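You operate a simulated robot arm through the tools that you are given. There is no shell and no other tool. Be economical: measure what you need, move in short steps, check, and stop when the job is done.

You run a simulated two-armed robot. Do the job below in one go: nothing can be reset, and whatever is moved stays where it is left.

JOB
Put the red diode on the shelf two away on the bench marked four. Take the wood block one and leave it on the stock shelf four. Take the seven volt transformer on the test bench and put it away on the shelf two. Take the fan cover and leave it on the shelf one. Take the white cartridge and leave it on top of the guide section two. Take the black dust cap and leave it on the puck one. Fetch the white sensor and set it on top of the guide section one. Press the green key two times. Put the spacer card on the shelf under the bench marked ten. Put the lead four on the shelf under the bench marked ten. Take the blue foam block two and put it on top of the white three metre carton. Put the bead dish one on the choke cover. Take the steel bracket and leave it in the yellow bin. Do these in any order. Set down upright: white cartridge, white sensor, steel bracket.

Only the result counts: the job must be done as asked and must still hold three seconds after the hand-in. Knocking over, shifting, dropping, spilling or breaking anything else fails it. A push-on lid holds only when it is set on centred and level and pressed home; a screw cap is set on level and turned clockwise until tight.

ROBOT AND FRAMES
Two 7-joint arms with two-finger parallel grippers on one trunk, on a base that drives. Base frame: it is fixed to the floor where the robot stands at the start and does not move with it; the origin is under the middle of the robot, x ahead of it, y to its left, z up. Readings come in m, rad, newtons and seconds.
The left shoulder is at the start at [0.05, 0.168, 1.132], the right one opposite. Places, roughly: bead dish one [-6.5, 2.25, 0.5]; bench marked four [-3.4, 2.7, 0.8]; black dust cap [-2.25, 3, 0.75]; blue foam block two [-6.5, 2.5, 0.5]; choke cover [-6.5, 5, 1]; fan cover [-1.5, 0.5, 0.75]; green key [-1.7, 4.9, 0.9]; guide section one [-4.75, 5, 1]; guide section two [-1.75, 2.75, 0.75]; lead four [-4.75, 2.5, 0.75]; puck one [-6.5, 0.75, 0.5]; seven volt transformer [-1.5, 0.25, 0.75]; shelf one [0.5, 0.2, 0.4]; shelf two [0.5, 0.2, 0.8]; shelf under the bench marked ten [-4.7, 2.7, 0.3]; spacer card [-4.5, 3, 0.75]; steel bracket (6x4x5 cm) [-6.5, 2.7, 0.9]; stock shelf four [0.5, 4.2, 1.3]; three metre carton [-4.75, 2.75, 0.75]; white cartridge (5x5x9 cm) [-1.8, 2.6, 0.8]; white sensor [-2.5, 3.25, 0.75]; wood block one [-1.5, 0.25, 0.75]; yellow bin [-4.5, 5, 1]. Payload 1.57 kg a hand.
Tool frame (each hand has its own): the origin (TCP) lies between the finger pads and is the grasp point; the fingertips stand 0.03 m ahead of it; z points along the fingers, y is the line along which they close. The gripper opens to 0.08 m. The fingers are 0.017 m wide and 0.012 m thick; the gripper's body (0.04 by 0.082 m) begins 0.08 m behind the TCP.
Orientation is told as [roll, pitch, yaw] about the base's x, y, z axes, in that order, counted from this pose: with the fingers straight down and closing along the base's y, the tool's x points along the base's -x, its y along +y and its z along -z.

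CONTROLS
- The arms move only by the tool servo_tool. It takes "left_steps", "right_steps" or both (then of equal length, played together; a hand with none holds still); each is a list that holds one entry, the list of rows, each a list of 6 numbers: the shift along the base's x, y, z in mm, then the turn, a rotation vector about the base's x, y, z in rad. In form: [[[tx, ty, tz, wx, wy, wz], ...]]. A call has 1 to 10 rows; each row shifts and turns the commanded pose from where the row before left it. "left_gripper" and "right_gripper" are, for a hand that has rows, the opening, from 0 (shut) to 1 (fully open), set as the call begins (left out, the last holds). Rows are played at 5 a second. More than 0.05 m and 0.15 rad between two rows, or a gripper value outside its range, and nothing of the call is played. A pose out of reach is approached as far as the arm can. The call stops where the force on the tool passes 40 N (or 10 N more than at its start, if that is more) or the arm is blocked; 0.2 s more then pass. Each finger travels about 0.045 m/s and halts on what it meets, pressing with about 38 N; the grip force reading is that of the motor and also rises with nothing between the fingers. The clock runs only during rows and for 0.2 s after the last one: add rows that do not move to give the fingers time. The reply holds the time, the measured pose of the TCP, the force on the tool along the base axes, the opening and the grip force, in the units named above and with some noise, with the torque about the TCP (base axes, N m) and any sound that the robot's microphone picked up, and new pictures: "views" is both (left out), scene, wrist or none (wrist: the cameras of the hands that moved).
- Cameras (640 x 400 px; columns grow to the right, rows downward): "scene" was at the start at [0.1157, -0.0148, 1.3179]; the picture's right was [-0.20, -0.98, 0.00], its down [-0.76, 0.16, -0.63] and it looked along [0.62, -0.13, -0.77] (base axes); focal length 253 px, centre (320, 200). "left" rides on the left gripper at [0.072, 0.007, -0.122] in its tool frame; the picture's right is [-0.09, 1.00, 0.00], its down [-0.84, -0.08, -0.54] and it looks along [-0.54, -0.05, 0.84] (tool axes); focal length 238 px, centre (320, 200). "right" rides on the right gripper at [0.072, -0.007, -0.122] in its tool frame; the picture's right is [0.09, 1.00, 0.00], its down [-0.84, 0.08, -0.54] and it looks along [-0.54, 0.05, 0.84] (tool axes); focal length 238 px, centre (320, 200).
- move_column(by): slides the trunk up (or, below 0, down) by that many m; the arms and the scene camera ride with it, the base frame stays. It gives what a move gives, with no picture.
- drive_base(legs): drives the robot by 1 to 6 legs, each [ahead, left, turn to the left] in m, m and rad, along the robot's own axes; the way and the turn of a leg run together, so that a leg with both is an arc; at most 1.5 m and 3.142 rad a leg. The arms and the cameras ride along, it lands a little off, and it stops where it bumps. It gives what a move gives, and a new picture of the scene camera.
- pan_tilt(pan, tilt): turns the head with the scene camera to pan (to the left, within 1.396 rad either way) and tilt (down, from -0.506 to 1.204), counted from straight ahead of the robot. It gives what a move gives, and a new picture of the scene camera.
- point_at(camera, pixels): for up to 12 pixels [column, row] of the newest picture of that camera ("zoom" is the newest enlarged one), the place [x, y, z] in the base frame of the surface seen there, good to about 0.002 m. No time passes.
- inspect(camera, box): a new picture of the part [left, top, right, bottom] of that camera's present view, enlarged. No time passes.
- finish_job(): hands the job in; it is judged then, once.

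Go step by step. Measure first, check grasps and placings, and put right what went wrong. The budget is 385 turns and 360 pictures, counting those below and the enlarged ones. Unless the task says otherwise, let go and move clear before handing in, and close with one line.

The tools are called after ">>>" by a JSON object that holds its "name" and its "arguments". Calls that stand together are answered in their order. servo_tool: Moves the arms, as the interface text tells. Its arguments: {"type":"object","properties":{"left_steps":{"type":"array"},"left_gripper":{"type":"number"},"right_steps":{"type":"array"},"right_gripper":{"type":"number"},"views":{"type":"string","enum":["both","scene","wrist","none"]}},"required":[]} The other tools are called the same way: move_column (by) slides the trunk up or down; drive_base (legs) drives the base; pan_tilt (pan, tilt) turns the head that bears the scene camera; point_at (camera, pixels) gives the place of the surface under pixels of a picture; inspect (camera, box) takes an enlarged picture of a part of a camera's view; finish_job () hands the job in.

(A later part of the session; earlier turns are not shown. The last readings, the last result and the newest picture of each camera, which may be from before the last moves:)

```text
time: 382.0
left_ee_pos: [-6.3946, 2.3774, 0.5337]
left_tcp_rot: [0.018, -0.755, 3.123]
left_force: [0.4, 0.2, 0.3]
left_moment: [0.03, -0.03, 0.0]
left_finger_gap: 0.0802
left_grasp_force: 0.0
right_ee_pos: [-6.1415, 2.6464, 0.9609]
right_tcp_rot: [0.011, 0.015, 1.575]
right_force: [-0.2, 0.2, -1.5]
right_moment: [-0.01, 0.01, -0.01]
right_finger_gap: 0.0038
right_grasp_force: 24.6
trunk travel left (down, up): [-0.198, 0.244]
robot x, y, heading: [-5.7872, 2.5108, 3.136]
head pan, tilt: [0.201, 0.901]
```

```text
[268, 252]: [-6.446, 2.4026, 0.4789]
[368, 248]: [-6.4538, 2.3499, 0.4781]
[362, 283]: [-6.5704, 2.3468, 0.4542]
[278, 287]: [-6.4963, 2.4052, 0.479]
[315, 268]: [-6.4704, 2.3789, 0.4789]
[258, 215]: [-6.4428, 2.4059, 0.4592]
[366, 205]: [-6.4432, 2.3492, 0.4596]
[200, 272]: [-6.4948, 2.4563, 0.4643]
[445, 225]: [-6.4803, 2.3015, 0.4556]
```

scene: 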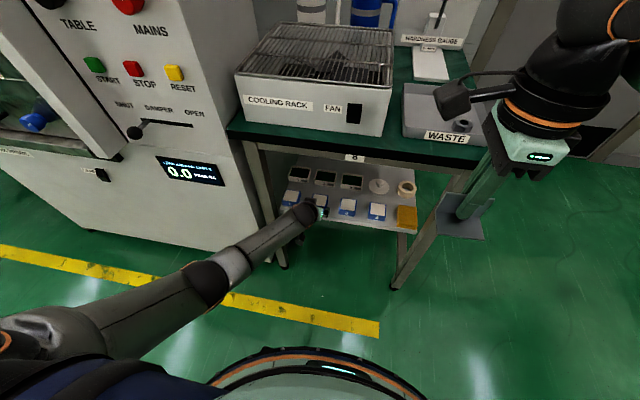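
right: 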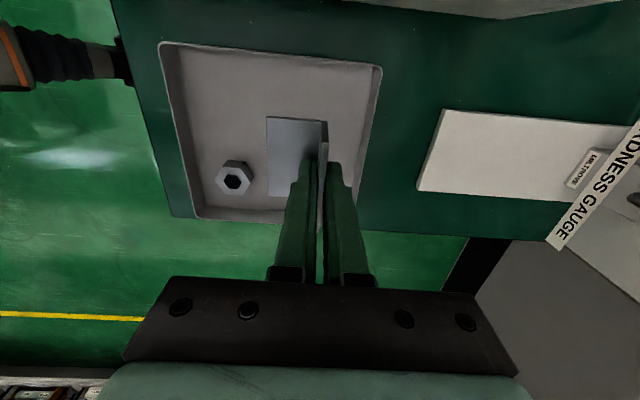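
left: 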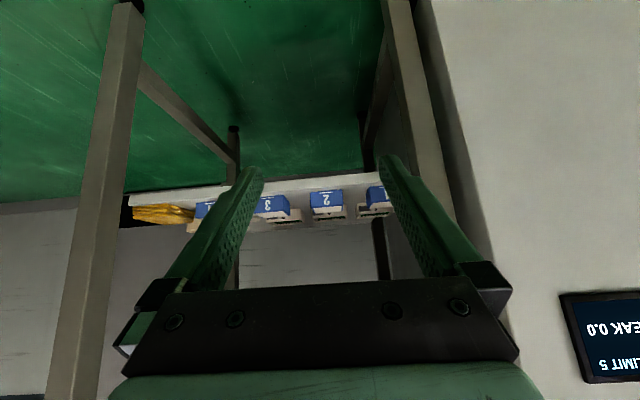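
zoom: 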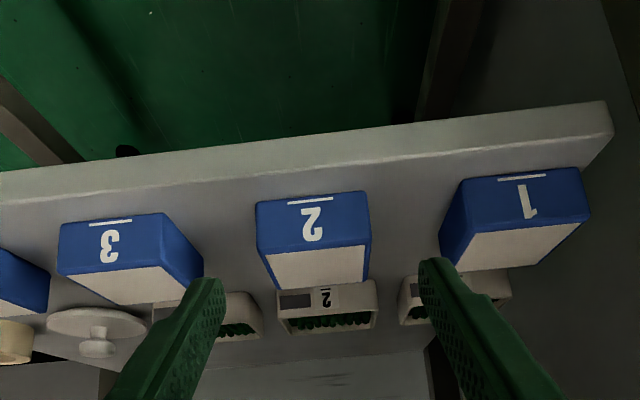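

Foam two: centre (-6.470,2.377), width 57 mm. Drive 5 cm more, then lower around it.

>>> {"name": "drive_base", "arguments": {"legs": [[0.055, 0, 0]]}}

>>> {"name": "servo_tool", "arguments": {"left_steps": [[[0, 0, -20, 0, 0, 0], [0, 0, -20, 0, 0, 0], [0, 0, -10, 0, 0, 0], [0, 0, 0, 0, 0, 0]]], "views": "wrist"}}

```text
time: 383.0
left_ee_pos: [-6.4485, 2.3754, 0.532]
left_tcp_rot: [0.018, -0.754, 3.124]
left_force: [-0.3, 0.8, -0.1]
left_moment: [0.0, 0.0, 0.02]
left_finger_gap: 0.0799
left_grasp_force: 0.1
right_ee_pos: [-6.1949, 2.6474, 0.9591]
right_tcp_rot: [0.009, 0.016, 1.575]
right_force: [-0.4, 0.0, -1.3]
right_moment: [0.01, -0.02, -0.03]
right_finger_gap: 0.0036
right_grasp_force: 24.6
trunk travel left (down, up): [-0.198, 0.244]
robot x, y, heading: [-5.8395, 2.5122, 3.139]
head pan, tilt: [0.201, 0.901]
```

scene: 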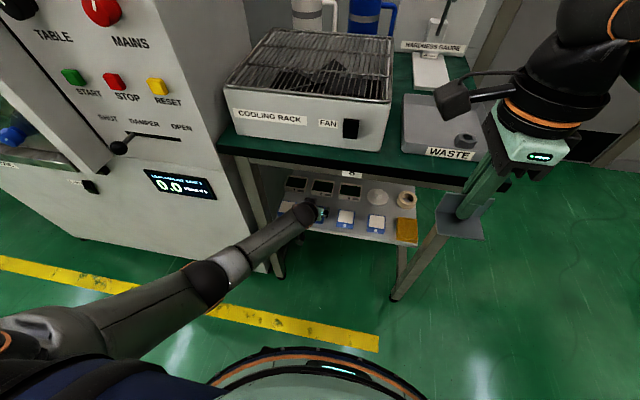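

```text
time: 384.0
left_ee_pos: [-6.4488, 2.3781, 0.4827]
left_tcp_rot: [0.017, -0.753, 3.123]
left_force: [-0.4, 0.1, 0.7]
left_moment: [0.0, 0.01, 0.03]
left_finger_gap: 0.0802
left_grasp_force: 0.1
right_ee_pos: [-6.1952, 2.6466, 0.9598]
right_tcp_rot: [0.012, 0.015, 1.574]
right_force: [0.2, 0.1, -1.4]
right_moment: [0.01, 0.0, 0.02]
right_finger_gap: 0.0036
right_grasp_force: 24.6
trunk travel left (down, up): [-0.198, 0.244]
robot x, y, heading: [-5.8362, 2.5139, 3.135]
head pan, tilt: [0.201, 0.901]
```

left: 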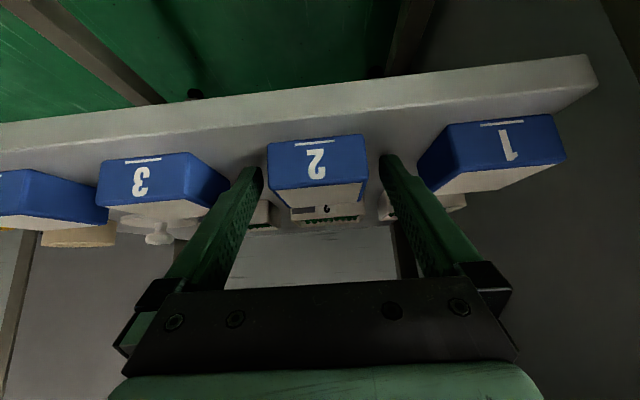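

>>> {"name": "servo_tool", "arguments": {"left_steps": [[[-9, -1, -2, 0, 0, 0], [0, 0, 0, 0, 0, 0]]], "views": "none"}}

>>> {"name": "servo_tool", "arguments": {"left_steps": [[[0, 0, 0, 0, 0, 0], [0, 0, 0, 0, 0, 0], [0, 0, 0, 0, 0, 0], [0, 0, 8, 0, 0, 0], [0, 0, 15, 0, 0, 0], [0, 0, 15, 0, 0, 0], [0, 0, 0, 0, 0, 0]]], "left_gripper": 0, "views": "wrist"}}

```text
time: 384.6
left_ee_pos: [-6.4482, 2.3784, 0.4827]
left_tcp_rot: [0.017, -0.754, 3.122]
left_force: [-0.2, 0.1, 0.8]
left_moment: [-0.02, 0.02, 0.02]
left_finger_gap: 0.0799
left_grasp_force: 0.0
left hand out of reach, approached as far as the arm can: row 1
right_ee_pos: [-6.1951, 2.6466, 0.96]
right_tcp_rot: [0.01, 0.016, 1.576]
right_force: [0.3, -0.1, -0.7]
right_moment: [-0.01, -0.01, 0.0]
right_finger_gap: 0.0036
right_grasp_force: 24.7
trunk travel left (down, up): [-0.198, 0.244]
robot x, y, heading: [-5.842, 2.5105, 3.134]
head pan, tilt: [0.201, 0.901]
```

```text
time: 386.2
left_ee_pos: [-6.4484, 2.3803, 0.5195]
left_tcp_rot: [0.017, -0.753, 3.122]
left_force: [-0.6, -0.3, 0.2]
left_moment: [0.02, 0.05, 0.0]
left_finger_gap: 0.0571
left_grasp_force: 38.2
right_ee_pos: [-6.1954, 2.6474, 0.9606]
right_tcp_rot: [0.01, 0.016, 1.574]
right_force: [-0.2, 0.0, -1.9]
right_moment: [-0.02, 0.0, 0.0]
right_finger_gap: 0.0035
right_grasp_force: 24.7
trunk travel left (down, up): [-0.198, 0.244]
robot x, y, heading: [-5.8425, 2.5109, 3.132]
head pan, tilt: [0.201, 0.901]
```

left: 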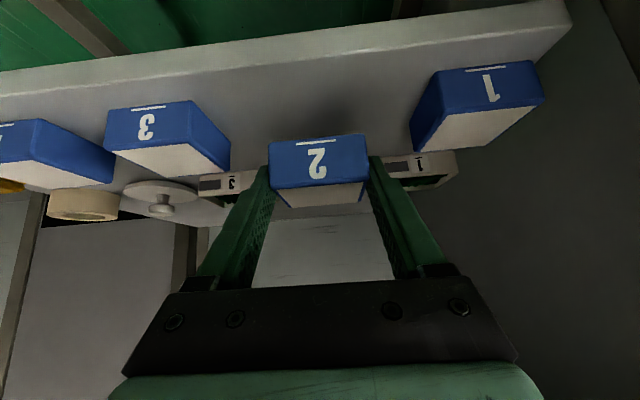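

Foam gripped and lifted. Back out, then lift and un-tilt the left arm to carry pose.

>>> {"name": "drive_base", "arguments": {"legs": [[-0.36, 0, 0]]}}

>>> {"name": "servo_tool", "arguments": {"left_steps": [[[0, -5, 40, 0, -0.077, 0], [0, -5, 40, 0, -0.077, 0], [0, -5, 40, 0, -0.077, 0], [0, -5, 40, 0, -0.077, 0], [0, -5, 40, 0, -0.077, 0], [0, -5, 40, 0, -0.077, 0], [0, -5, 40, 0, -0.077, 0], [20, -5, 40, 0, -0.077, 0], [30, 0, 10, 0, -0.077, 0], [40, 0, 0, 0, -0.06, 0]]], "views": "none"}}

>>> {"name": "servo_tool", "arguments": {"left_steps": [[[40, 5, 0, 0, 0, 0], [40, 5, 0, 0, 0, 0], [40, 5, 0, 0, 0, 0], [40, 10, 20, 0, 0, 0], [40, 10, 20, 0, 0, 0], [30, 10, 20, 0, 0, 0]]], "views": "scene"}}

```text
time: 388.5
left_ee_pos: [-6.0828, 2.376, 0.5203]
left_tcp_rot: [0.016, -0.753, 3.122]
left_force: [0.1, 0.5, -0.2]
left_moment: [-0.01, 0.0, 0.04]
left_finger_gap: 0.0569
left_grasp_force: 38.3
right_ee_pos: [-5.83, 2.6446, 0.9604]
right_tcp_rot: [0.01, 0.016, 1.574]
right_force: [-0.4, 0.9, -2.5]
right_moment: [-0.01, 0.0, -0.01]
right_finger_gap: 0.0035
right_grasp_force: 24.5
trunk travel left (down, up): [-0.198, 0.244]
robot x, y, heading: [-5.4745, 2.5068, 3.134]
head pan, tilt: [0.201, 0.901]
```

scene: 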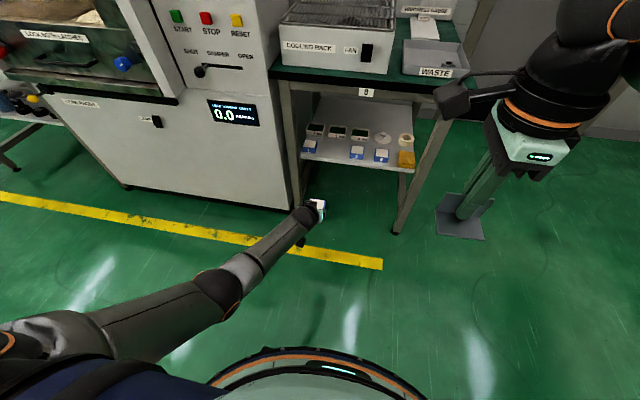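

```text
time: 390.7
left_ee_pos: [-5.9917, 2.3359, 0.8505]
left_tcp_rot: [0.005, 0.0, 3.129]
left_force: [1.1, -0.1, -0.2]
left_moment: [-0.01, -0.01, -0.02]
left_finger_gap: 0.057
left_grasp_force: 37.6
left hand out of reach, approached as far as the arm can: row 8
right_ee_pos: [-5.8289, 2.6445, 0.9593]
right_tcp_rot: [0.01, 0.016, 1.576]
right_force: [0.0, 0.0, -1.3]
right_moment: [-0.01, 0.01, -0.03]
right_finger_gap: 0.0039
right_grasp_force: 25.1
trunk travel left (down, up): [-0.198, 0.244]
robot x, y, heading: [-5.4746, 2.5066, 3.133]
head pan, tilt: [0.201, 0.901]
```

```text
time: 392.1
left_ee_pos: [-5.761, 2.3809, 0.9091]
left_tcp_rot: [0.004, 0.003, 3.13]
left_force: [-0.7, 0.6, 0.3]
left_moment: [0.0, 0.01, -0.02]
left_finger_gap: 0.0567
left_grasp_force: 38.3
right_ee_pos: [-5.8306, 2.6454, 0.9607]
right_tcp_rot: [0.01, 0.015, 1.575]
right_force: [0.0, -0.3, -1.2]
right_moment: [0.01, 0.0, 0.01]
right_finger_gap: 0.0038
right_grasp_force: 24.5
trunk travel left (down, up): [-0.198, 0.244]
robot x, y, heading: [-5.4756, 2.5074, 3.137]
head pan, tilt: [0.201, 0.901]
```

scene: 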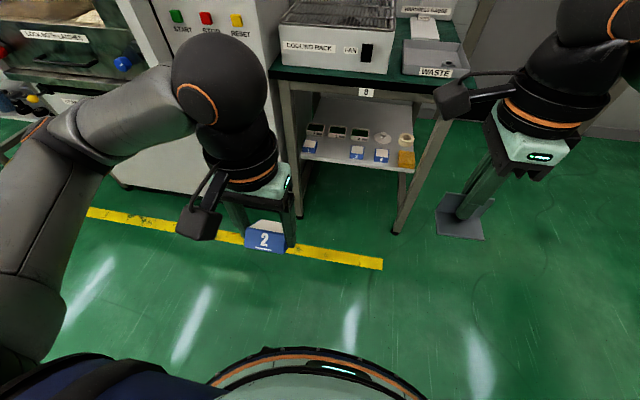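

Both held safely. Raise the trunk, move slightly west, turn to face bench ten.

>>> {"name": "move_column", "arguments": {"by": 0.102}}

>>> {"name": "drive_base", "arguments": {"legs": [[0.1, -0.1, 0], [0, 0, 3.14]]}}

>>> {"name": "pan_tilt", "arguments": {"pan": 0, "tilt": 0.8}}

```text
time: 393.4
left_ee_pos: [-5.7628, 2.3824, 1.0109]
left_tcp_rot: [0.002, -0.002, 3.128]
left_force: [-0.1, -0.4, -0.5]
left_moment: [0.01, 0.0, 0.02]
left_finger_gap: 0.0569
left_grasp_force: 38.2
right_ee_pos: [-5.83, 2.6437, 1.0628]
right_tcp_rot: [0.01, 0.017, 1.572]
right_force: [-0.1, -0.3, -0.5]
right_moment: [0.02, 0.04, -0.02]
right_finger_gap: 0.0039
right_grasp_force: 24.3
trunk travel left (down, up): [-0.3, 0.142]
robot x, y, heading: [-5.4762, 2.5054, 3.138]
head pan, tilt: [0.201, 0.901]
```

```text
time: 402.1
left_ee_pos: [-5.2874, 2.726, 1.0111]
left_tcp_rot: [0.003, -0.001, -0.036]
left_force: [0.6, 0.2, 0.8]
left_moment: [0.01, -0.03, -0.02]
left_finger_gap: 0.0572
left_grasp_force: 37.8
right_ee_pos: [-5.2248, 2.4619, 1.0626]
right_tcp_rot: [0.01, 0.015, -1.591]
right_force: [-0.1, 0.1, -2.0]
right_moment: [0.01, -0.01, 0.01]
right_finger_gap: 0.0038
right_grasp_force: 25.0
trunk travel left (down, up): [-0.3, 0.142]
robot x, y, heading: [-5.5783, 2.6045, -0.027]
head pan, tilt: [0.201, 0.901]
```

scene: 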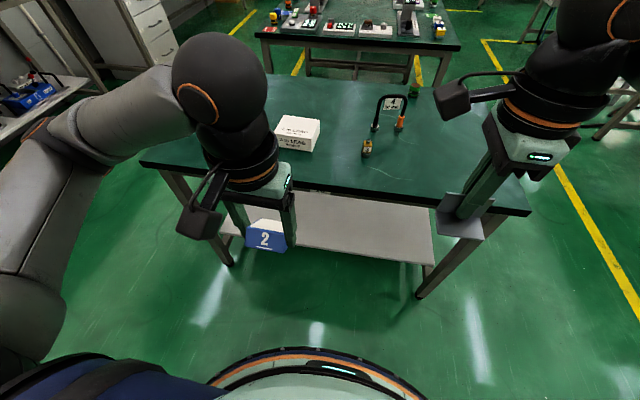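

```text
time: 402.8
left_ee_pos: [-5.2866, 2.726, 1.0125]
left_tcp_rot: [0.004, -0.004, -0.035]
left_force: [-0.3, 0.5, 0.5]
left_moment: [0.01, -0.01, -0.03]
left_finger_gap: 0.0568
left_grasp_force: 37.6
right_ee_pos: [-5.2256, 2.4614, 1.0624]
right_tcp_rot: [0.01, 0.016, -1.588]
right_force: [-0.2, 0.4, -1.0]
right_moment: [-0.01, -0.01, 0.04]
right_finger_gap: 0.0039
right_grasp_force: 24.5
trunk travel left (down, up): [-0.3, 0.142]
robot x, y, heading: [-5.5761, 2.6072, -0.029]
head pan, tilt: [0.0, 0.799]
```

scene: 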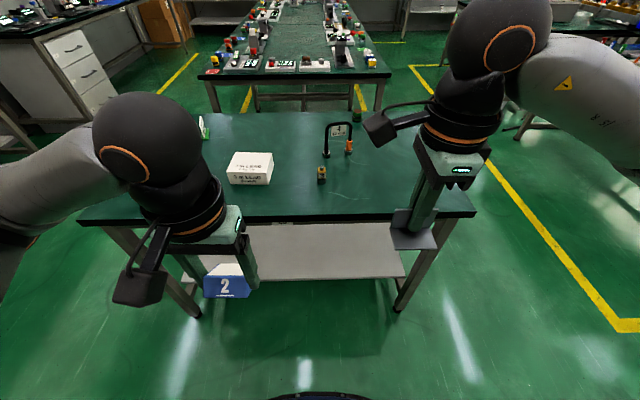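

>>> {"name": "inspect", "arguments": {"camera": "scene", "box": [190, 100, 370, 220]}}

>>> {"name": "point_at", "arguments": {"camera": "scene", "pixels": [[252, 157], [232, 172], [268, 175], [250, 172], [327, 155], [348, 150], [338, 126], [320, 172], [203, 125], [250, 218], [300, 255], [330, 225]]}}

```text
3.33 times, centred on (280, 160) of scene
```

zoom: 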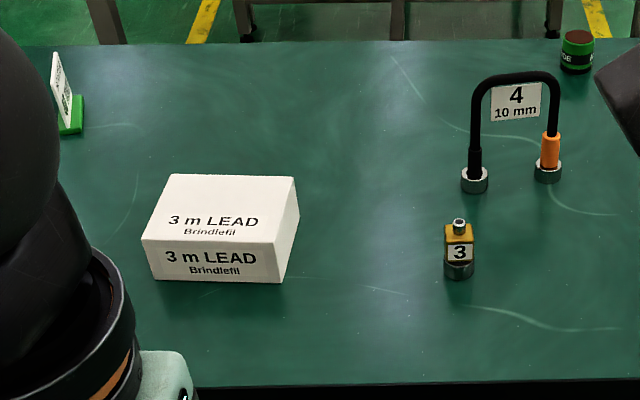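

```text
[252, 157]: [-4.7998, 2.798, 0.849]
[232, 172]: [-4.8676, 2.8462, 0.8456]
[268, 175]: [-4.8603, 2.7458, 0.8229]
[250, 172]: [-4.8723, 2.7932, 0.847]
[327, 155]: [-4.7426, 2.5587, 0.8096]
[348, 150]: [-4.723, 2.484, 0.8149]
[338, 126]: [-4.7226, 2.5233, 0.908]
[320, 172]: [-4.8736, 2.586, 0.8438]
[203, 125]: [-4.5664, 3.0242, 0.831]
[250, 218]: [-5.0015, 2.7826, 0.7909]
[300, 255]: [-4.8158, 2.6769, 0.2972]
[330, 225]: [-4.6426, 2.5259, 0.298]
```

Carton top z=.849, centre ≈(-4.83,2.795). Drive up, tilt the hand so the foam is level, and place it.

>>> {"name": "drive_base", "arguments": {"legs": [[0.225, 0.02, 0.029]]}}

>>> {"name": "servo_tool", "arguments": {"left_steps": [[[30, 5, -5, 0, -0.1, 0], [35, 5, -5, 0, -0.1, 0], [35, 5, -5, 0, -0.1, 0], [35, 5, -5, 0, -0.1, 0], [30, 5, -10, 0, -0.1, 0], [20, 5, -10, 0, -0.1, 0], [15, 5, -10, 0, -0.1, 0], [0, 0, 0, 0, -0.05, 0], [0, 0, 0, 0, 0, 0]]], "views": "both"}}

```text
time: 404.5
left_ee_pos: [-5.0667, 2.749, 1.011]
left_tcp_rot: [0.004, 0.001, -0.013]
left_force: [1.3, -0.1, -0.3]
left_moment: [0.01, 0.0, -0.01]
left_finger_gap: 0.0569
left_grasp_force: 38.1
right_ee_pos: [-4.9991, 2.4867, 1.0616]
right_tcp_rot: [0.008, 0.015, -1.567]
right_force: [-0.2, -0.1, -1.6]
right_moment: [-0.02, -0.02, 0.02]
right_finger_gap: 0.0037
right_grasp_force: 24.3
trunk travel left (down, up): [-0.3, 0.142]
robot x, y, heading: [-5.354, 2.6213, -0.005]
head pan, tilt: [0.0, 0.799]
```

scene: 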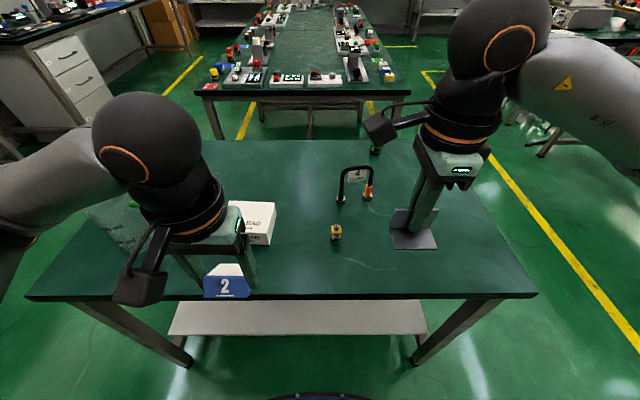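

```text
time: 406.5
left_ee_pos: [-4.8658, 2.7832, 0.9635]
left_tcp_rot: [0.017, -0.752, -0.022]
left_force: [0.2, 0.8, -0.3]
left_moment: [0.01, 0.0, 0.0]
left_finger_gap: 0.0567
left_grasp_force: 37.8
right_ee_pos: [-4.9986, 2.4856, 1.0622]
right_tcp_rot: [0.011, 0.018, -1.567]
right_force: [-0.8, -0.2, -1.3]
right_moment: [0.02, -0.01, -0.03]
right_finger_gap: 0.0038
right_grasp_force: 24.4
trunk travel left (down, up): [-0.3, 0.142]
robot x, y, heading: [-5.3533, 2.6276, -0.006]
head pan, tilt: [0.0, 0.799]
```

scene: 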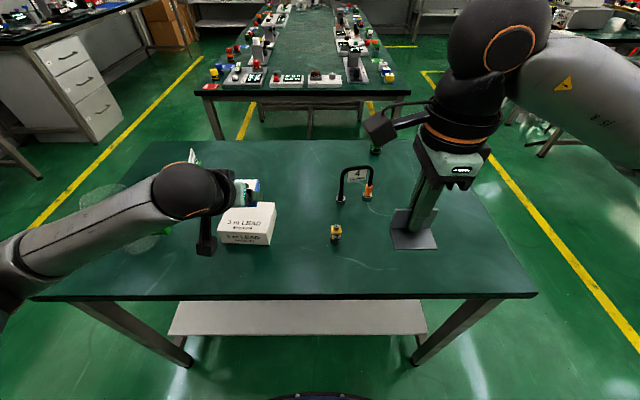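
left: 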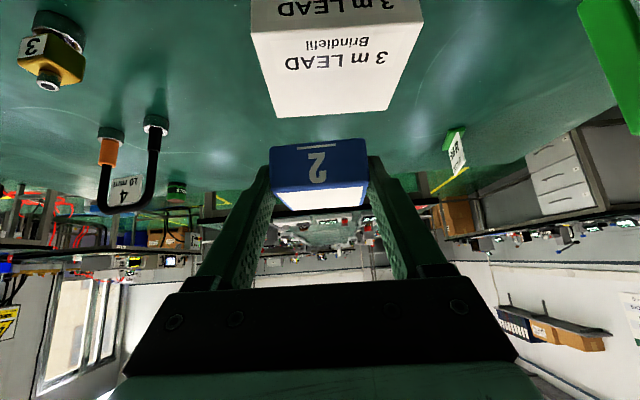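

>>> {"name": "point_at", "arguments": {"camera": "left", "pixels": [[277, 112], [383, 104], [418, 25], [258, 38], [330, 70], [320, 160]]}}

```text
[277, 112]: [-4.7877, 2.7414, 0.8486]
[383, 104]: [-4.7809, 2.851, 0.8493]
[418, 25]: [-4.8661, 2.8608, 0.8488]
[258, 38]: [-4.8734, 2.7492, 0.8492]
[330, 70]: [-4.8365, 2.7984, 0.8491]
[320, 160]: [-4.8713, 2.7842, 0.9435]
```

>>> {"name": "servo_tool", "arguments": {"left_steps": [[[9, 9, -20, 0, 0, 0], [8, 8, -30, 0, 0, 0], [0, 0, -20, 0, 0, 0], [0, 0, -7, 0, 0, 0], [0, 0, -3, 0, 0, 0], [0, 0, 0, 0, 0, 0]]], "views": "wrist"}}

```text
time: 407.9
left_ee_pos: [-4.8485, 2.7999, 0.8817]
left_tcp_rot: [0.016, -0.753, -0.019]
left_force: [-0.4, 1.0, -0.7]
left_moment: [0.0, 0.04, -0.02]
left_finger_gap: 0.0568
left_grasp_force: 37.9
right_ee_pos: [-4.9985, 2.4846, 1.0629]
right_tcp_rot: [0.011, 0.016, -1.567]
right_force: [0.4, -0.6, -1.3]
right_moment: [0.0, 0.0, 0.02]
right_finger_gap: 0.0038
right_grasp_force: 25.1
trunk travel left (down, up): [-0.3, 0.142]
robot x, y, heading: [-5.3504, 2.6236, -0.007]
head pan, tilt: [0.0, 0.799]
```

left: 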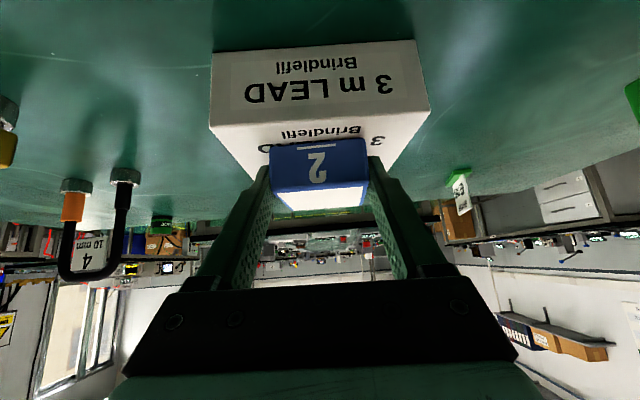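

>>> {"name": "servo_tool", "arguments": {"left_steps": [[[0, 0, -2, 0, 0, 0], [0, 0, 0, 0, 0, 0]]], "views": "none"}}

>>> {"name": "point_at", "arguments": {"camera": "left", "pixels": [[320, 143], [318, 188], [290, 140], [350, 135], [320, 155]]}}

```text
time: 408.5
left_ee_pos: [-4.8489, 2.8002, 0.8803]
left_tcp_rot: [0.017, -0.755, -0.019]
left_force: [0.2, 0.2, 4.6]
left_moment: [-0.11, -0.02, 0.04]
left_finger_gap: 0.0571
left_grasp_force: 37.8
right_ee_pos: [-4.9987, 2.486, 1.0613]
right_tcp_rot: [0.011, 0.015, -1.567]
right_force: [-1.0, -0.4, -1.4]
right_moment: [0.0, -0.02, 0.0]
right_finger_gap: 0.0038
right_grasp_force: 24.6
trunk travel left (down, up): [-0.3, 0.142]
robot x, y, heading: [-5.3531, 2.625, -0.011]
head pan, tilt: [0.0, 0.799]
```

```text
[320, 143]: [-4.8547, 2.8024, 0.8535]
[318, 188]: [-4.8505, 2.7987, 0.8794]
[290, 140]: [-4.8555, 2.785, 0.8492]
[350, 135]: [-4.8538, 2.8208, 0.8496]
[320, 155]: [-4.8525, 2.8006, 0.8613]
```

Contact at .880. Release and retreat along the tool axis.

>>> {"name": "servo_tool", "arguments": {"left_steps": [[[0, 0, 0, 0, 0, 0], [0, 0, 0, 0, 0, 0], [0, 0, 0, 0, 0, 0], [-14, 0, 15, 0, 0, 0], [-30, 0, 32, 0, 0, 0], [-30, 0, 32, 0, 0, 0]]], "left_gripper": 1, "views": "wrist"}}

```text
time: 409.9
left_ee_pos: [-4.924, 2.7992, 0.9581]
left_tcp_rot: [0.019, -0.752, -0.019]
left_force: [0.0, 0.6, 0.1]
left_moment: [0.01, -0.05, -0.01]
left_finger_gap: 0.0799
left_grasp_force: 0.1
right_ee_pos: [-4.9983, 2.4852, 1.0614]
right_tcp_rot: [0.012, 0.016, -1.567]
right_force: [1.2, -0.3, -2.4]
right_moment: [-0.03, 0.0, 0.0]
right_finger_gap: 0.0032
right_grasp_force: 24.4
trunk travel left (down, up): [-0.3, 0.142]
robot x, y, heading: [-5.353, 2.6215, -0.007]
head pan, tilt: [0.0, 0.799]
```

left: 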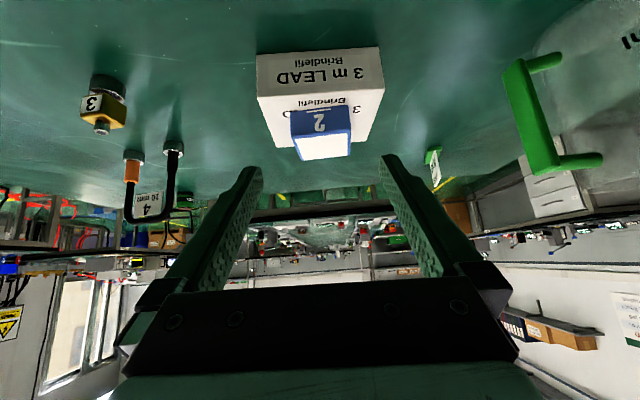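

Foam rests on the carton. Next lead four: grip its black leg (y≈2.559) with the tilted left hand. Shift the robot right and ahead.

>>> {"name": "drive_base", "arguments": {"legs": [[0, -0.22, 0.005], [0.07, 0, 0]]}}

>>> {"name": "inspect", "arguments": {"camera": "left", "box": [160, 0, 480, 240]}}

>>> {"name": "inspect", "arguments": {"camera": "scene", "box": [260, 130, 420, 250]}}

```text
time: 412.2
left_ee_pos: [-4.8567, 2.5814, 0.9581]
left_tcp_rot: [0.019, -0.749, -0.013]
left_force: [-0.9, -0.1, -0.4]
left_moment: [0.0, -0.02, 0.01]
left_finger_gap: 0.0798
left_grasp_force: 0.0
right_ee_pos: [-4.9282, 2.2676, 1.0615]
right_tcp_rot: [0.009, 0.016, -1.561]
right_force: [0.2, -0.4, -1.1]
right_moment: [0.01, -0.02, 0.02]
right_finger_gap: 0.0036
right_grasp_force: 24.9
trunk travel left (down, up): [-0.3, 0.142]
robot x, y, heading: [-5.286, 2.4018, 0.0]
head pan, tilt: [0.0, 0.799]
```

scene: 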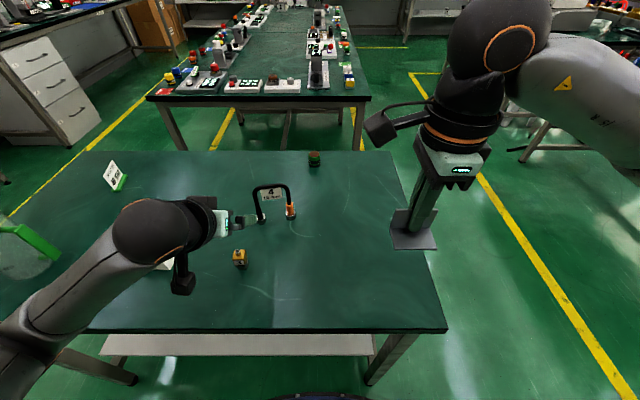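

```text
1.67 times, centred on (320, 120) of left
```

zoom: 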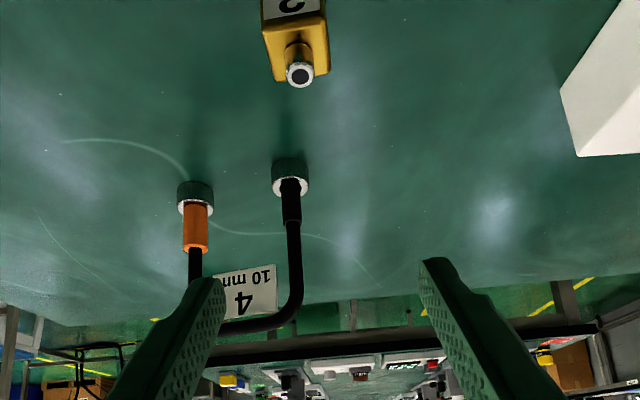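

```text
3.33 times, centred on (340, 190) of scene
```

zoom: 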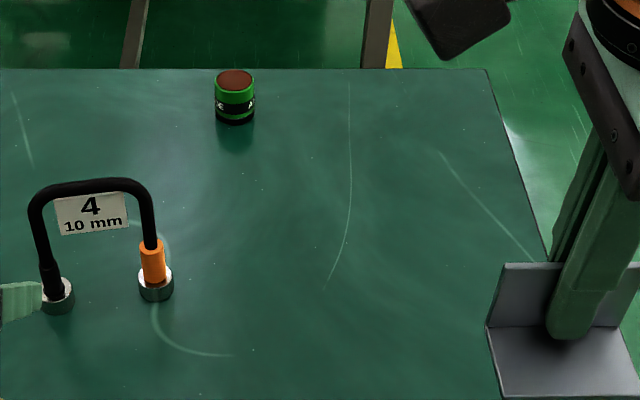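

A gold part stands in the way of the black leg, so I'll take the orange plug leg instead. Measure it.

>>> {"name": "point_at", "arguments": {"camera": "zoom", "pixels": [[152, 262], [152, 248], [155, 290], [142, 262], [163, 262], [48, 270], [90, 188], [55, 300]]}}

>>> {"name": "servo_tool", "arguments": {"left_steps": [[[0, -32, 0, 0, 0, 0], [0, -32, 0, 0, 0, 0], [0, -31, 0, 0, 0, 0], [20, 0, -40, 0, 0, 0], [20, 0, -40, 0, 0, 0], [25, 0, -30, 0, 0, 0], [0, 0, 0, 0, 0, 0]]], "left_gripper": 0.5, "views": "wrist"}}

```text
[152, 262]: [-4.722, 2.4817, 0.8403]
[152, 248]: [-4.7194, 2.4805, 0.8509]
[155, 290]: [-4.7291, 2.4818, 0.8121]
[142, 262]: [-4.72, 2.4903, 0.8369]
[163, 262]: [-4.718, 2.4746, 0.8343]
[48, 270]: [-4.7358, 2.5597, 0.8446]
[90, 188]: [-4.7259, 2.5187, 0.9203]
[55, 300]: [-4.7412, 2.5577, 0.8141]
```

```text
time: 413.8
left_ee_pos: [-4.7906, 2.4877, 0.8483]
left_tcp_rot: [0.017, -0.752, -0.014]
left_force: [-0.2, -0.7, -0.6]
left_moment: [0.01, -0.01, 0.01]
left_finger_gap: 0.0402
left_grasp_force: 0.0
right_ee_pos: [-4.9293, 2.2673, 1.0624]
right_tcp_rot: [0.009, 0.014, -1.561]
right_force: [0.1, -0.7, -1.2]
right_moment: [-0.01, -0.02, 0.01]
right_finger_gap: 0.0037
right_grasp_force: 23.9
trunk travel left (down, up): [-0.3, 0.142]
robot x, y, heading: [-5.284, 2.4008, -0.0]
head pan, tilt: [0.0, 0.799]
```

left: 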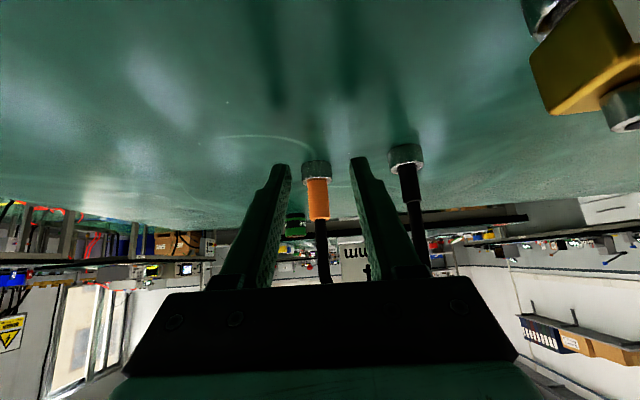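

>>> {"name": "servo_tool", "arguments": {"left_steps": [[[30, -3, -4, 0, 0, 0], [34, -2, -4, 0, 0, 0], [0, 0, 0, 0, 0, 0]]], "views": "none"}}

>>> {"name": "servo_tool", "arguments": {"left_steps": [[[0, 0, 0, 0, 0, 0], [0, 0, 0, 0, 0, 0], [0, 0, 0, 0, 0, 0], [0, 0, 10, 0, 0, 0], [0, 0, 20, 0, 0, 0], [0, 0, 20, 0, 0, 0]]], "left_gripper": 0, "views": "both"}}

```text
time: 414.6
left_ee_pos: [-4.7291, 2.4824, 0.8387]
left_tcp_rot: [0.019, -0.75, -0.014]
left_force: [0.4, 0.1, 0.4]
left_moment: [0.02, 0.03, 0.02]
left_finger_gap: 0.0399
left_grasp_force: 0.2
right_ee_pos: [-4.9297, 2.2676, 1.0625]
right_tcp_rot: [0.01, 0.015, -1.56]
right_force: [0.6, 0.4, -1.4]
right_moment: [-0.02, -0.01, 0.02]
right_finger_gap: 0.0036
right_grasp_force: 24.3
trunk travel left (down, up): [-0.3, 0.142]
robot x, y, heading: [-5.2869, 2.4041, -0.001]
head pan, tilt: [0.0, 0.799]
```

```text
time: 416.0
left_ee_pos: [-4.7278, 2.4827, 0.8877]
left_tcp_rot: [0.018, -0.751, -0.014]
left_force: [-0.3, -0.1, -1.4]
left_moment: [-0.04, 0.04, -0.04]
left_finger_gap: 0.0265
left_grasp_force: 37.4
right_ee_pos: [-4.9294, 2.2677, 1.0624]
right_tcp_rot: [0.01, 0.016, -1.56]
right_force: [-0.2, 0.1, -1.5]
right_moment: [0.0, -0.04, 0.04]
right_finger_gap: 0.0036
right_grasp_force: 24.4
trunk travel left (down, up): [-0.3, 0.142]
robot x, y, heading: [-5.2834, 2.3992, 0.001]
head pan, tilt: [0.0, 0.799]
```

scene: 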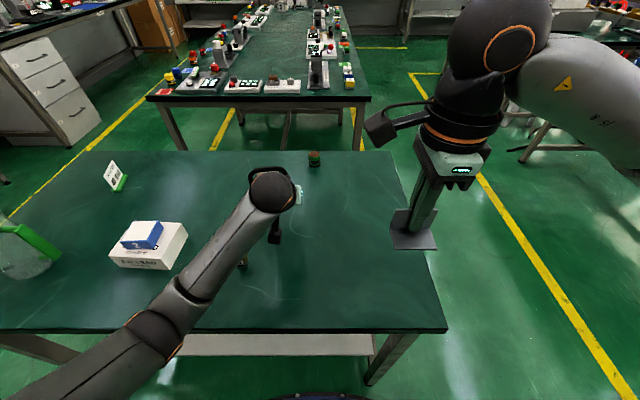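
left: 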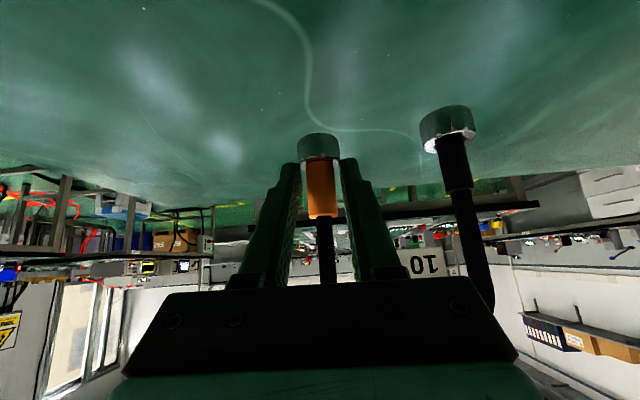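

Lead gripped at its orange end. Back away, then set up the low tilted pose for the shelf; measure the shelf edge.

>>> {"name": "point_at", "arguments": {"camera": "scene", "pixels": [[270, 340], [270, 350], [220, 345], [360, 345], [330, 335], [180, 350]]}}

>>> {"name": "servo_tool", "arguments": {"left_steps": [[[0, 0, 45, 0, 0, 0], [0, 0, 40, 0, 0, 0]]], "views": "none"}}

>>> {"name": "drive_base", "arguments": {"legs": [[-0.45, 0, 0]]}}

```text
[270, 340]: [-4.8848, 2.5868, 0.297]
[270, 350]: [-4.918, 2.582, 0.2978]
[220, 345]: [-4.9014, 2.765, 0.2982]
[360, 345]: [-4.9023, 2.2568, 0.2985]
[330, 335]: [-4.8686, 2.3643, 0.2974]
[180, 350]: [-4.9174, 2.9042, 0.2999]
```

```text
time: 416.6
left_ee_pos: [-4.7272, 2.4809, 0.9758]
left_tcp_rot: [0.017, -0.751, -0.013]
left_force: [-0.7, 0.0, -1.2]
left_moment: [-0.08, 0.04, -0.01]
left_finger_gap: 0.0265
left_grasp_force: 37.2
right_ee_pos: [-4.9301, 2.2672, 1.0612]
right_tcp_rot: [0.01, 0.015, -1.561]
right_force: [0.0, 0.0, -1.1]
right_moment: [0.04, 0.0, 0.01]
right_finger_gap: 0.0037
right_grasp_force: 24.3
trunk travel left (down, up): [-0.3, 0.142]
robot x, y, heading: [-5.285, 2.4062, 0.004]
head pan, tilt: [0.0, 0.799]
```

```text
time: 419.3
left_ee_pos: [-5.175, 2.48, 0.9757]
left_tcp_rot: [0.016, -0.75, -0.017]
left_force: [0.3, 0.3, -1.4]
left_moment: [-0.02, -0.01, 0.05]
left_finger_gap: 0.0262
left_grasp_force: 37.3
right_ee_pos: [-5.3768, 2.2678, 1.0626]
right_tcp_rot: [0.011, 0.017, -1.565]
right_force: [-1.0, 0.5, -0.8]
right_moment: [0.01, -0.02, -0.02]
right_finger_gap: 0.0037
right_grasp_force: 24.1
trunk travel left (down, up): [-0.3, 0.142]
robot x, y, heading: [-5.7344, 2.4064, -0.003]
head pan, tilt: [0.0, 0.799]
```

scene: 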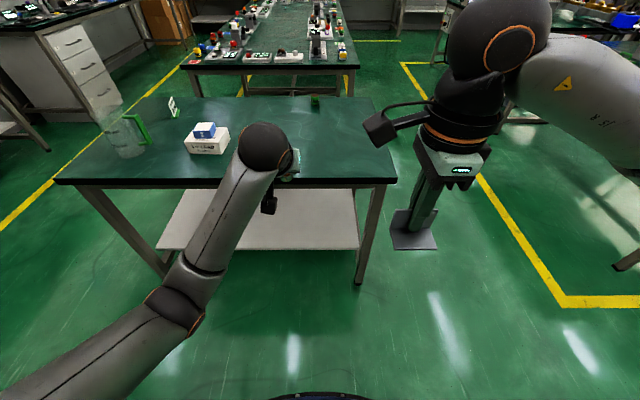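

>>> {"name": "move_column", "arguments": {"by": -0.27}}

>>> {"name": "servo_tool", "arguments": {"left_steps": [[[10, 2, -40, 0, 0, 0], [10, 2, -40, 0, 0, 0], [10, 2, -40, 0, 0, 0], [10, 2, -40, 0, 0, 0], [10, 2, -40, 0, 0, 0], [5, 2, -40, 0, 0, 0], [0, 2, -40, 0, 0, 0], [0, 0, -25, 0, 0, 0], [0, 0, 0, 0, 0, 0]]], "views": "both"}}

```text
time: 422.1
left_ee_pos: [-5.1748, 2.4795, 0.7049]
left_tcp_rot: [0.019, -0.75, -0.018]
left_force: [0.0, -0.8, -1.1]
left_moment: [-0.08, -0.01, 0.01]
left_finger_gap: 0.0265
left_grasp_force: 37.4
right_ee_pos: [-5.3774, 2.2667, 0.7929]
right_tcp_rot: [0.011, 0.015, -1.564]
right_force: [-0.1, 0.3, -1.4]
right_moment: [-0.01, -0.03, 0.03]
right_finger_gap: 0.0036
right_grasp_force: 24.5
trunk travel left (down, up): [-0.03, 0.412]
robot x, y, heading: [-5.7322, 2.4043, 0.0]
head pan, tilt: [0.0, 0.799]
```

```text
time: 424.3
left_ee_pos: [-5.1195, 2.5473, 0.3854]
left_tcp_rot: [0.112, -0.738, -0.046]
left_force: [-0.3, -1.1, -1.7]
left_moment: [-0.06, 0.04, 0.0]
left_finger_gap: 0.0264
left_grasp_force: 37.7
right_ee_pos: [-5.3779, 2.2681, 0.7922]
right_tcp_rot: [0.011, 0.014, -1.566]
right_force: [0.7, 0.4, -1.8]
right_moment: [-0.02, -0.02, 0.01]
right_finger_gap: 0.0035
right_grasp_force: 24.2
trunk travel left (down, up): [-0.03, 0.412]
robot x, y, heading: [-5.7319, 2.4031, -0.005]
head pan, tilt: [0.0, 0.799]
stopped in row 9 (left hand): the arm was blocked; the commanded pose is now the measured one
```

scene: 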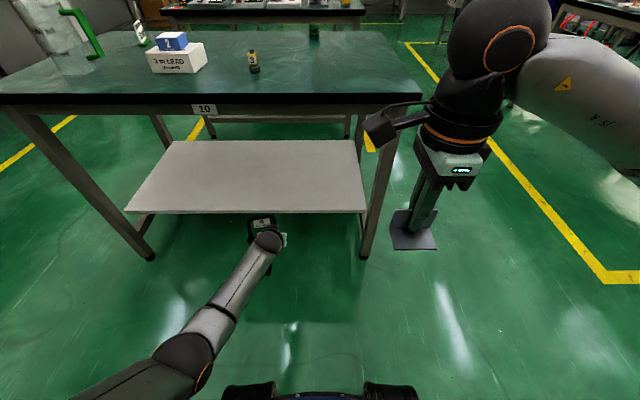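
left: 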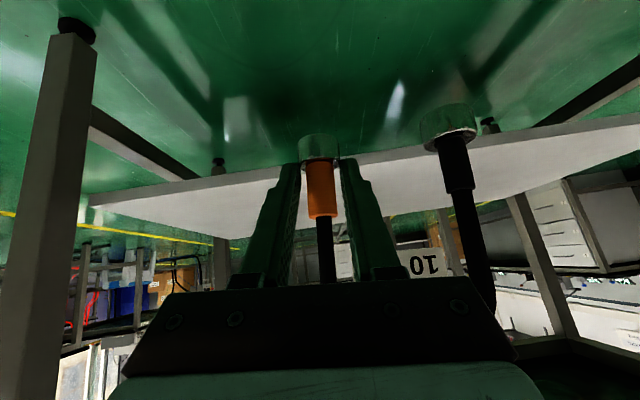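

The folded elbow is touching the base. Raise the trunk 0.1 m and lower the hand again with the arm more extended.

>>> {"name": "move_column", "arguments": {"by": 0.1}}

>>> {"name": "servo_tool", "arguments": {"left_steps": [[[0, -10, -10, -0.035, 0, -0.032], [0, -10, -20, -0.035, 0, -0.032], [0, -10, -20, 0, 0, 0], [0, -10, -20, 0, 0, 0], [0, -5, -20, 0, 0, 0], [0, 0, 0, 0, 0, 0]]], "views": "scene"}}

```text
time: 425.6
left_ee_pos: [-5.1195, 2.5465, 0.4848]
left_tcp_rot: [0.111, -0.738, -0.045]
left_force: [-0.5, -0.2, -1.4]
left_moment: [-0.06, -0.01, 0.02]
left_finger_gap: 0.0263
left_grasp_force: 36.9
right_ee_pos: [-5.378, 2.2668, 0.8922]
right_tcp_rot: [0.01, 0.014, -1.564]
right_force: [0.3, 0.0, -1.6]
right_moment: [-0.01, -0.02, 0.02]
right_finger_gap: 0.0037
right_grasp_force: 24.6
trunk travel left (down, up): [-0.13, 0.312]
robot x, y, heading: [-5.7345, 2.4021, -0.001]
head pan, tilt: [0.0, 0.799]
```

```text
time: 427.2
left_ee_pos: [-5.11, 2.5417, 0.4323]
left_tcp_rot: [0.055, -0.753, -0.047]
left_force: [-0.7, 0.7, -1.9]
left_moment: [-0.04, 0.04, -0.02]
left_finger_gap: 0.0264
left_grasp_force: 37.7
left hand out of reach, approached as far as the arm can: row 4, 5
right_ee_pos: [-5.378, 2.2665, 0.8924]
right_tcp_rot: [0.01, 0.012, -1.564]
right_force: [0.1, 0.5, -1.5]
right_moment: [-0.01, -0.02, -0.02]
right_finger_gap: 0.0038
right_grasp_force: 24.8
trunk travel left (down, up): [-0.13, 0.312]
robot x, y, heading: [-5.7344, 2.405, -0.005]
head pan, tilt: [0.0, 0.799]
stopped in row 6 (left hand): the arm was blocked; the commanded pose is now the measured one
```

scene: 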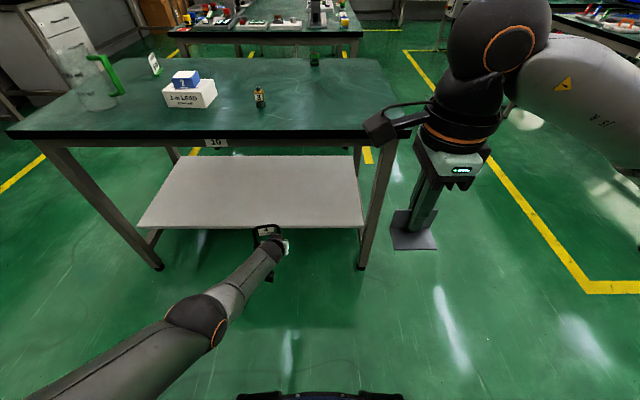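

Use the trunk for the final heights: lower 0.06 m, then drive in 0.24 m.

>>> {"name": "move_column", "arguments": {"by": -0.06}}

>>> {"name": "drive_base", "arguments": {"legs": [[0.24, 0, 0]]}}

>>> {"name": "inspect", "arguments": {"camera": "left", "box": [160, 20, 560, 270]}}

```text
time: 428.2
left_ee_pos: [-5.1106, 2.541, 0.3717]
left_tcp_rot: [0.054, -0.756, -0.048]
left_force: [-0.9, -0.8, -1.8]
left_moment: [-0.05, 0.02, 0.0]
left_finger_gap: 0.0264
left_grasp_force: 37.0
right_ee_pos: [-5.3773, 2.2676, 0.8337]
right_tcp_rot: [0.01, 0.014, -1.564]
right_force: [0.4, 0.1, -0.9]
right_moment: [0.0, -0.02, -0.02]
right_finger_gap: 0.0037
right_grasp_force: 24.8
trunk travel left (down, up): [-0.07, 0.372]
robot x, y, heading: [-5.7305, 2.4056, -0.007]
head pan, tilt: [0.0, 0.799]
```

```text
time: 430.0
left_ee_pos: [-4.8731, 2.5416, 0.3713]
left_tcp_rot: [0.053, -0.753, -0.044]
left_force: [0.0, -0.3, -0.7]
left_moment: [-0.04, 0.04, -0.02]
left_finger_gap: 0.0268
left_grasp_force: 37.7
right_ee_pos: [-5.1415, 2.2662, 0.8322]
right_tcp_rot: [0.011, 0.014, -1.561]
right_force: [0.4, 0.3, -1.2]
right_moment: [-0.01, -0.01, 0.0]
right_finger_gap: 0.0036
right_grasp_force: 24.8
trunk travel left (down, up): [-0.07, 0.372]
robot x, y, heading: [-5.4956, 2.4032, -0.009]
head pan, tilt: [0.0, 0.799]
```

scene: 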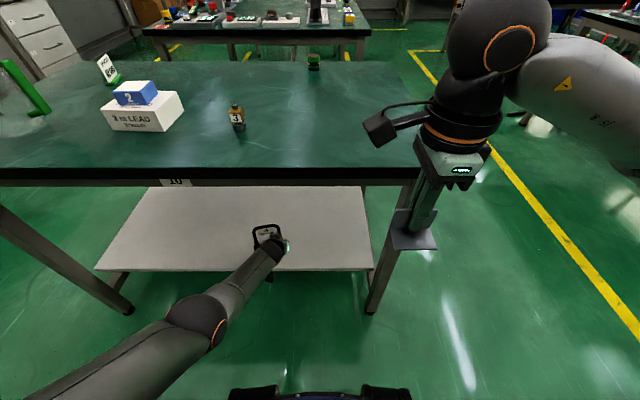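

```text
1.60 times, centred on (360, 145) of left
```

zoom: 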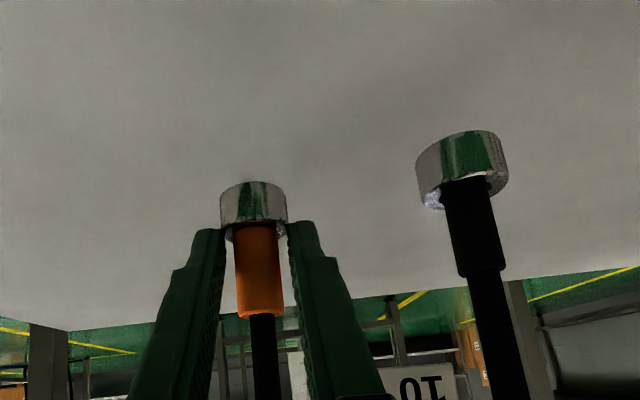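

Over the shelf. Lower with the trunk to contact.

>>> {"name": "move_column", "arguments": {"by": -0.028}}

>>> {"name": "inspect", "arguments": {"camera": "left", "box": [160, 20, 560, 270]}}

>>> {"name": "point_at", "arguments": {"camera": "zoom", "pixels": [[255, 190], [255, 170], [255, 215], [465, 140], [465, 120], [465, 175], [300, 100]]}}

```text
time: 430.7
left_ee_pos: [-4.8734, 2.5412, 0.344]
left_tcp_rot: [0.056, -0.756, -0.046]
left_force: [0.2, -0.4, -2.0]
left_moment: [-0.07, 0.02, 0.01]
left_finger_gap: 0.0265
left_grasp_force: 37.8
right_ee_pos: [-5.1414, 2.266, 0.8037]
right_tcp_rot: [0.011, 0.015, -1.561]
right_force: [1.2, -0.1, -0.7]
right_moment: [0.02, -0.02, 0.01]
right_finger_gap: 0.0036
right_grasp_force: 24.8
trunk travel left (down, up): [-0.042, 0.4]
robot x, y, heading: [-5.4959, 2.4031, -0.006]
head pan, tilt: [0.0, 0.799]
```

```text
1.60 times, centred on (360, 145) of left
```

zoom: 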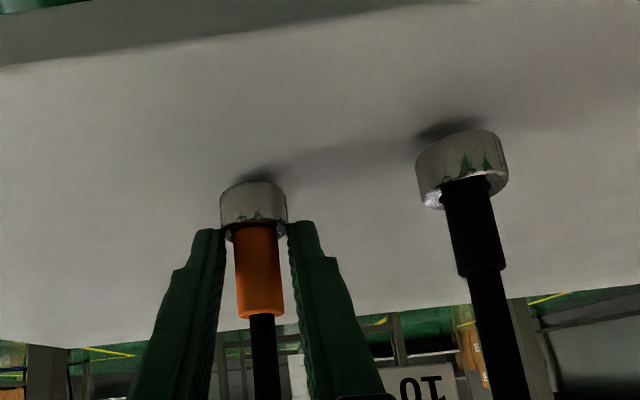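

```text
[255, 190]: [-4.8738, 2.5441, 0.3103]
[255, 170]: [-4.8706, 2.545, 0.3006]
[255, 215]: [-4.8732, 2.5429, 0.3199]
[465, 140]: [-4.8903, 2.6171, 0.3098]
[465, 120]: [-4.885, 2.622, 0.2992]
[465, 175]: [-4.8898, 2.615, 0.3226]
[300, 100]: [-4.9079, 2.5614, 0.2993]
```

>>> {"name": "move_column", "arguments": {"by": -0.006}}

```text
time: 431.3
left_ee_pos: [-4.8736, 2.5411, 0.3382]
left_tcp_rot: [0.055, -0.757, -0.045]
left_force: [-0.6, 1.5, 2.6]
left_moment: [-0.08, 0.02, 0.0]
left_finger_gap: 0.026
left_grasp_force: 37.1
right_ee_pos: [-5.1419, 2.2668, 0.7979]
right_tcp_rot: [0.012, 0.015, -1.562]
right_force: [0.2, -0.4, -1.5]
right_moment: [0.01, -0.04, -0.03]
right_finger_gap: 0.0036
right_grasp_force: 24.4
trunk travel left (down, up): [-0.036, 0.406]
robot x, y, heading: [-5.4983, 2.4023, -0.001]
head pan, tilt: [0.0, 0.799]
```

Contact. Lower 1 mm more and open the left hand.

>>> {"name": "move_column", "arguments": {"by": -0.002}}

>>> {"name": "servo_tool", "arguments": {"left_steps": [[[0, 0, 0, 0, 0, 0], [0, 0, 0, 0, 0, 0], [0, 0, 0, 0, 0, 0]]], "left_gripper": 0.6, "views": "wrist"}}

```text
time: 431.8
left_ee_pos: [-4.8735, 2.5407, 0.3385]
left_tcp_rot: [0.056, -0.76, -0.047]
left_force: [-12.9, 3.6, 20.1]
left_moment: [-0.13, 0.32, -0.09]
left_finger_gap: 0.0263
left_grasp_force: 37.0
right_ee_pos: [-5.1416, 2.2666, 0.7958]
right_tcp_rot: [0.011, 0.014, -1.562]
right_force: [-0.7, 0.7, -0.8]
right_moment: [0.01, -0.03, 0.01]
right_finger_gap: 0.0035
right_grasp_force: 24.6
trunk travel left (down, up): [-0.034, 0.408]
robot x, y, heading: [-5.4977, 2.4016, 0.001]
head pan, tilt: [0.0, 0.799]
```

```text
time: 432.6
left_ee_pos: [-4.8722, 2.541, 0.3357]
left_tcp_rot: [0.054, -0.757, -0.046]
left_force: [-0.6, 0.0, 0.6]
left_moment: [0.01, 0.01, 0.01]
left_finger_gap: 0.048
left_grasp_force: 0.1
right_ee_pos: [-5.1405, 2.2677, 0.7958]
right_tcp_rot: [0.01, 0.014, -1.564]
right_force: [-0.6, 0.3, -1.6]
right_moment: [0.02, -0.03, 0.01]
right_finger_gap: 0.0038
right_grasp_force: 24.1
trunk travel left (down, up): [-0.034, 0.408]
robot x, y, heading: [-5.4947, 2.4008, 0.0]
head pan, tilt: [0.0, 0.799]
```

left: 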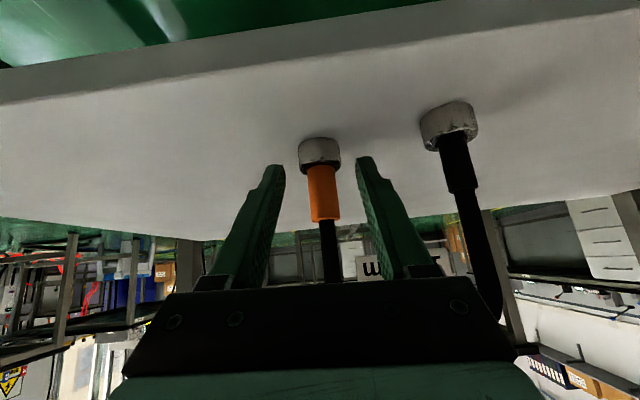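

Released and standing. Withdraw straight back by driving.

>>> {"name": "drive_base", "arguments": {"legs": [[-0.3, 0, 0]]}}

```text
time: 434.6
left_ee_pos: [-5.1711, 2.5412, 0.3359]
left_tcp_rot: [0.054, -0.756, -0.048]
left_force: [-0.6, -0.3, 0.1]
left_moment: [0.02, 0.0, -0.03]
left_finger_gap: 0.048
left_grasp_force: 0.0
right_ee_pos: [-5.4392, 2.267, 0.7971]
right_tcp_rot: [0.009, 0.013, -1.563]
right_force: [-0.2, 0.5, -1.8]
right_moment: [-0.01, -0.01, 0.0]
right_finger_gap: 0.0036
right_grasp_force: 24.9
trunk travel left (down, up): [-0.034, 0.408]
robot x, y, heading: [-5.7959, 2.4016, -0.001]
head pan, tilt: [0.0, 0.799]
```

scene: 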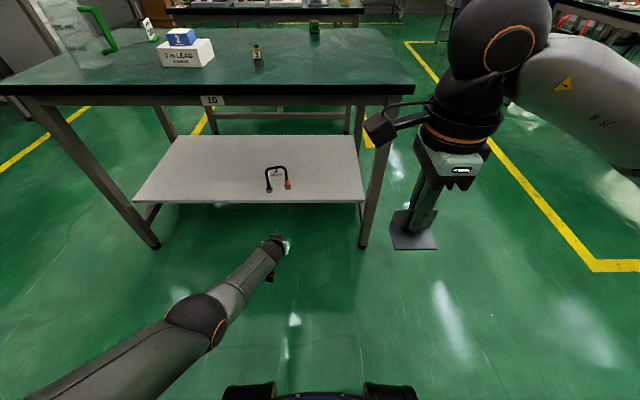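

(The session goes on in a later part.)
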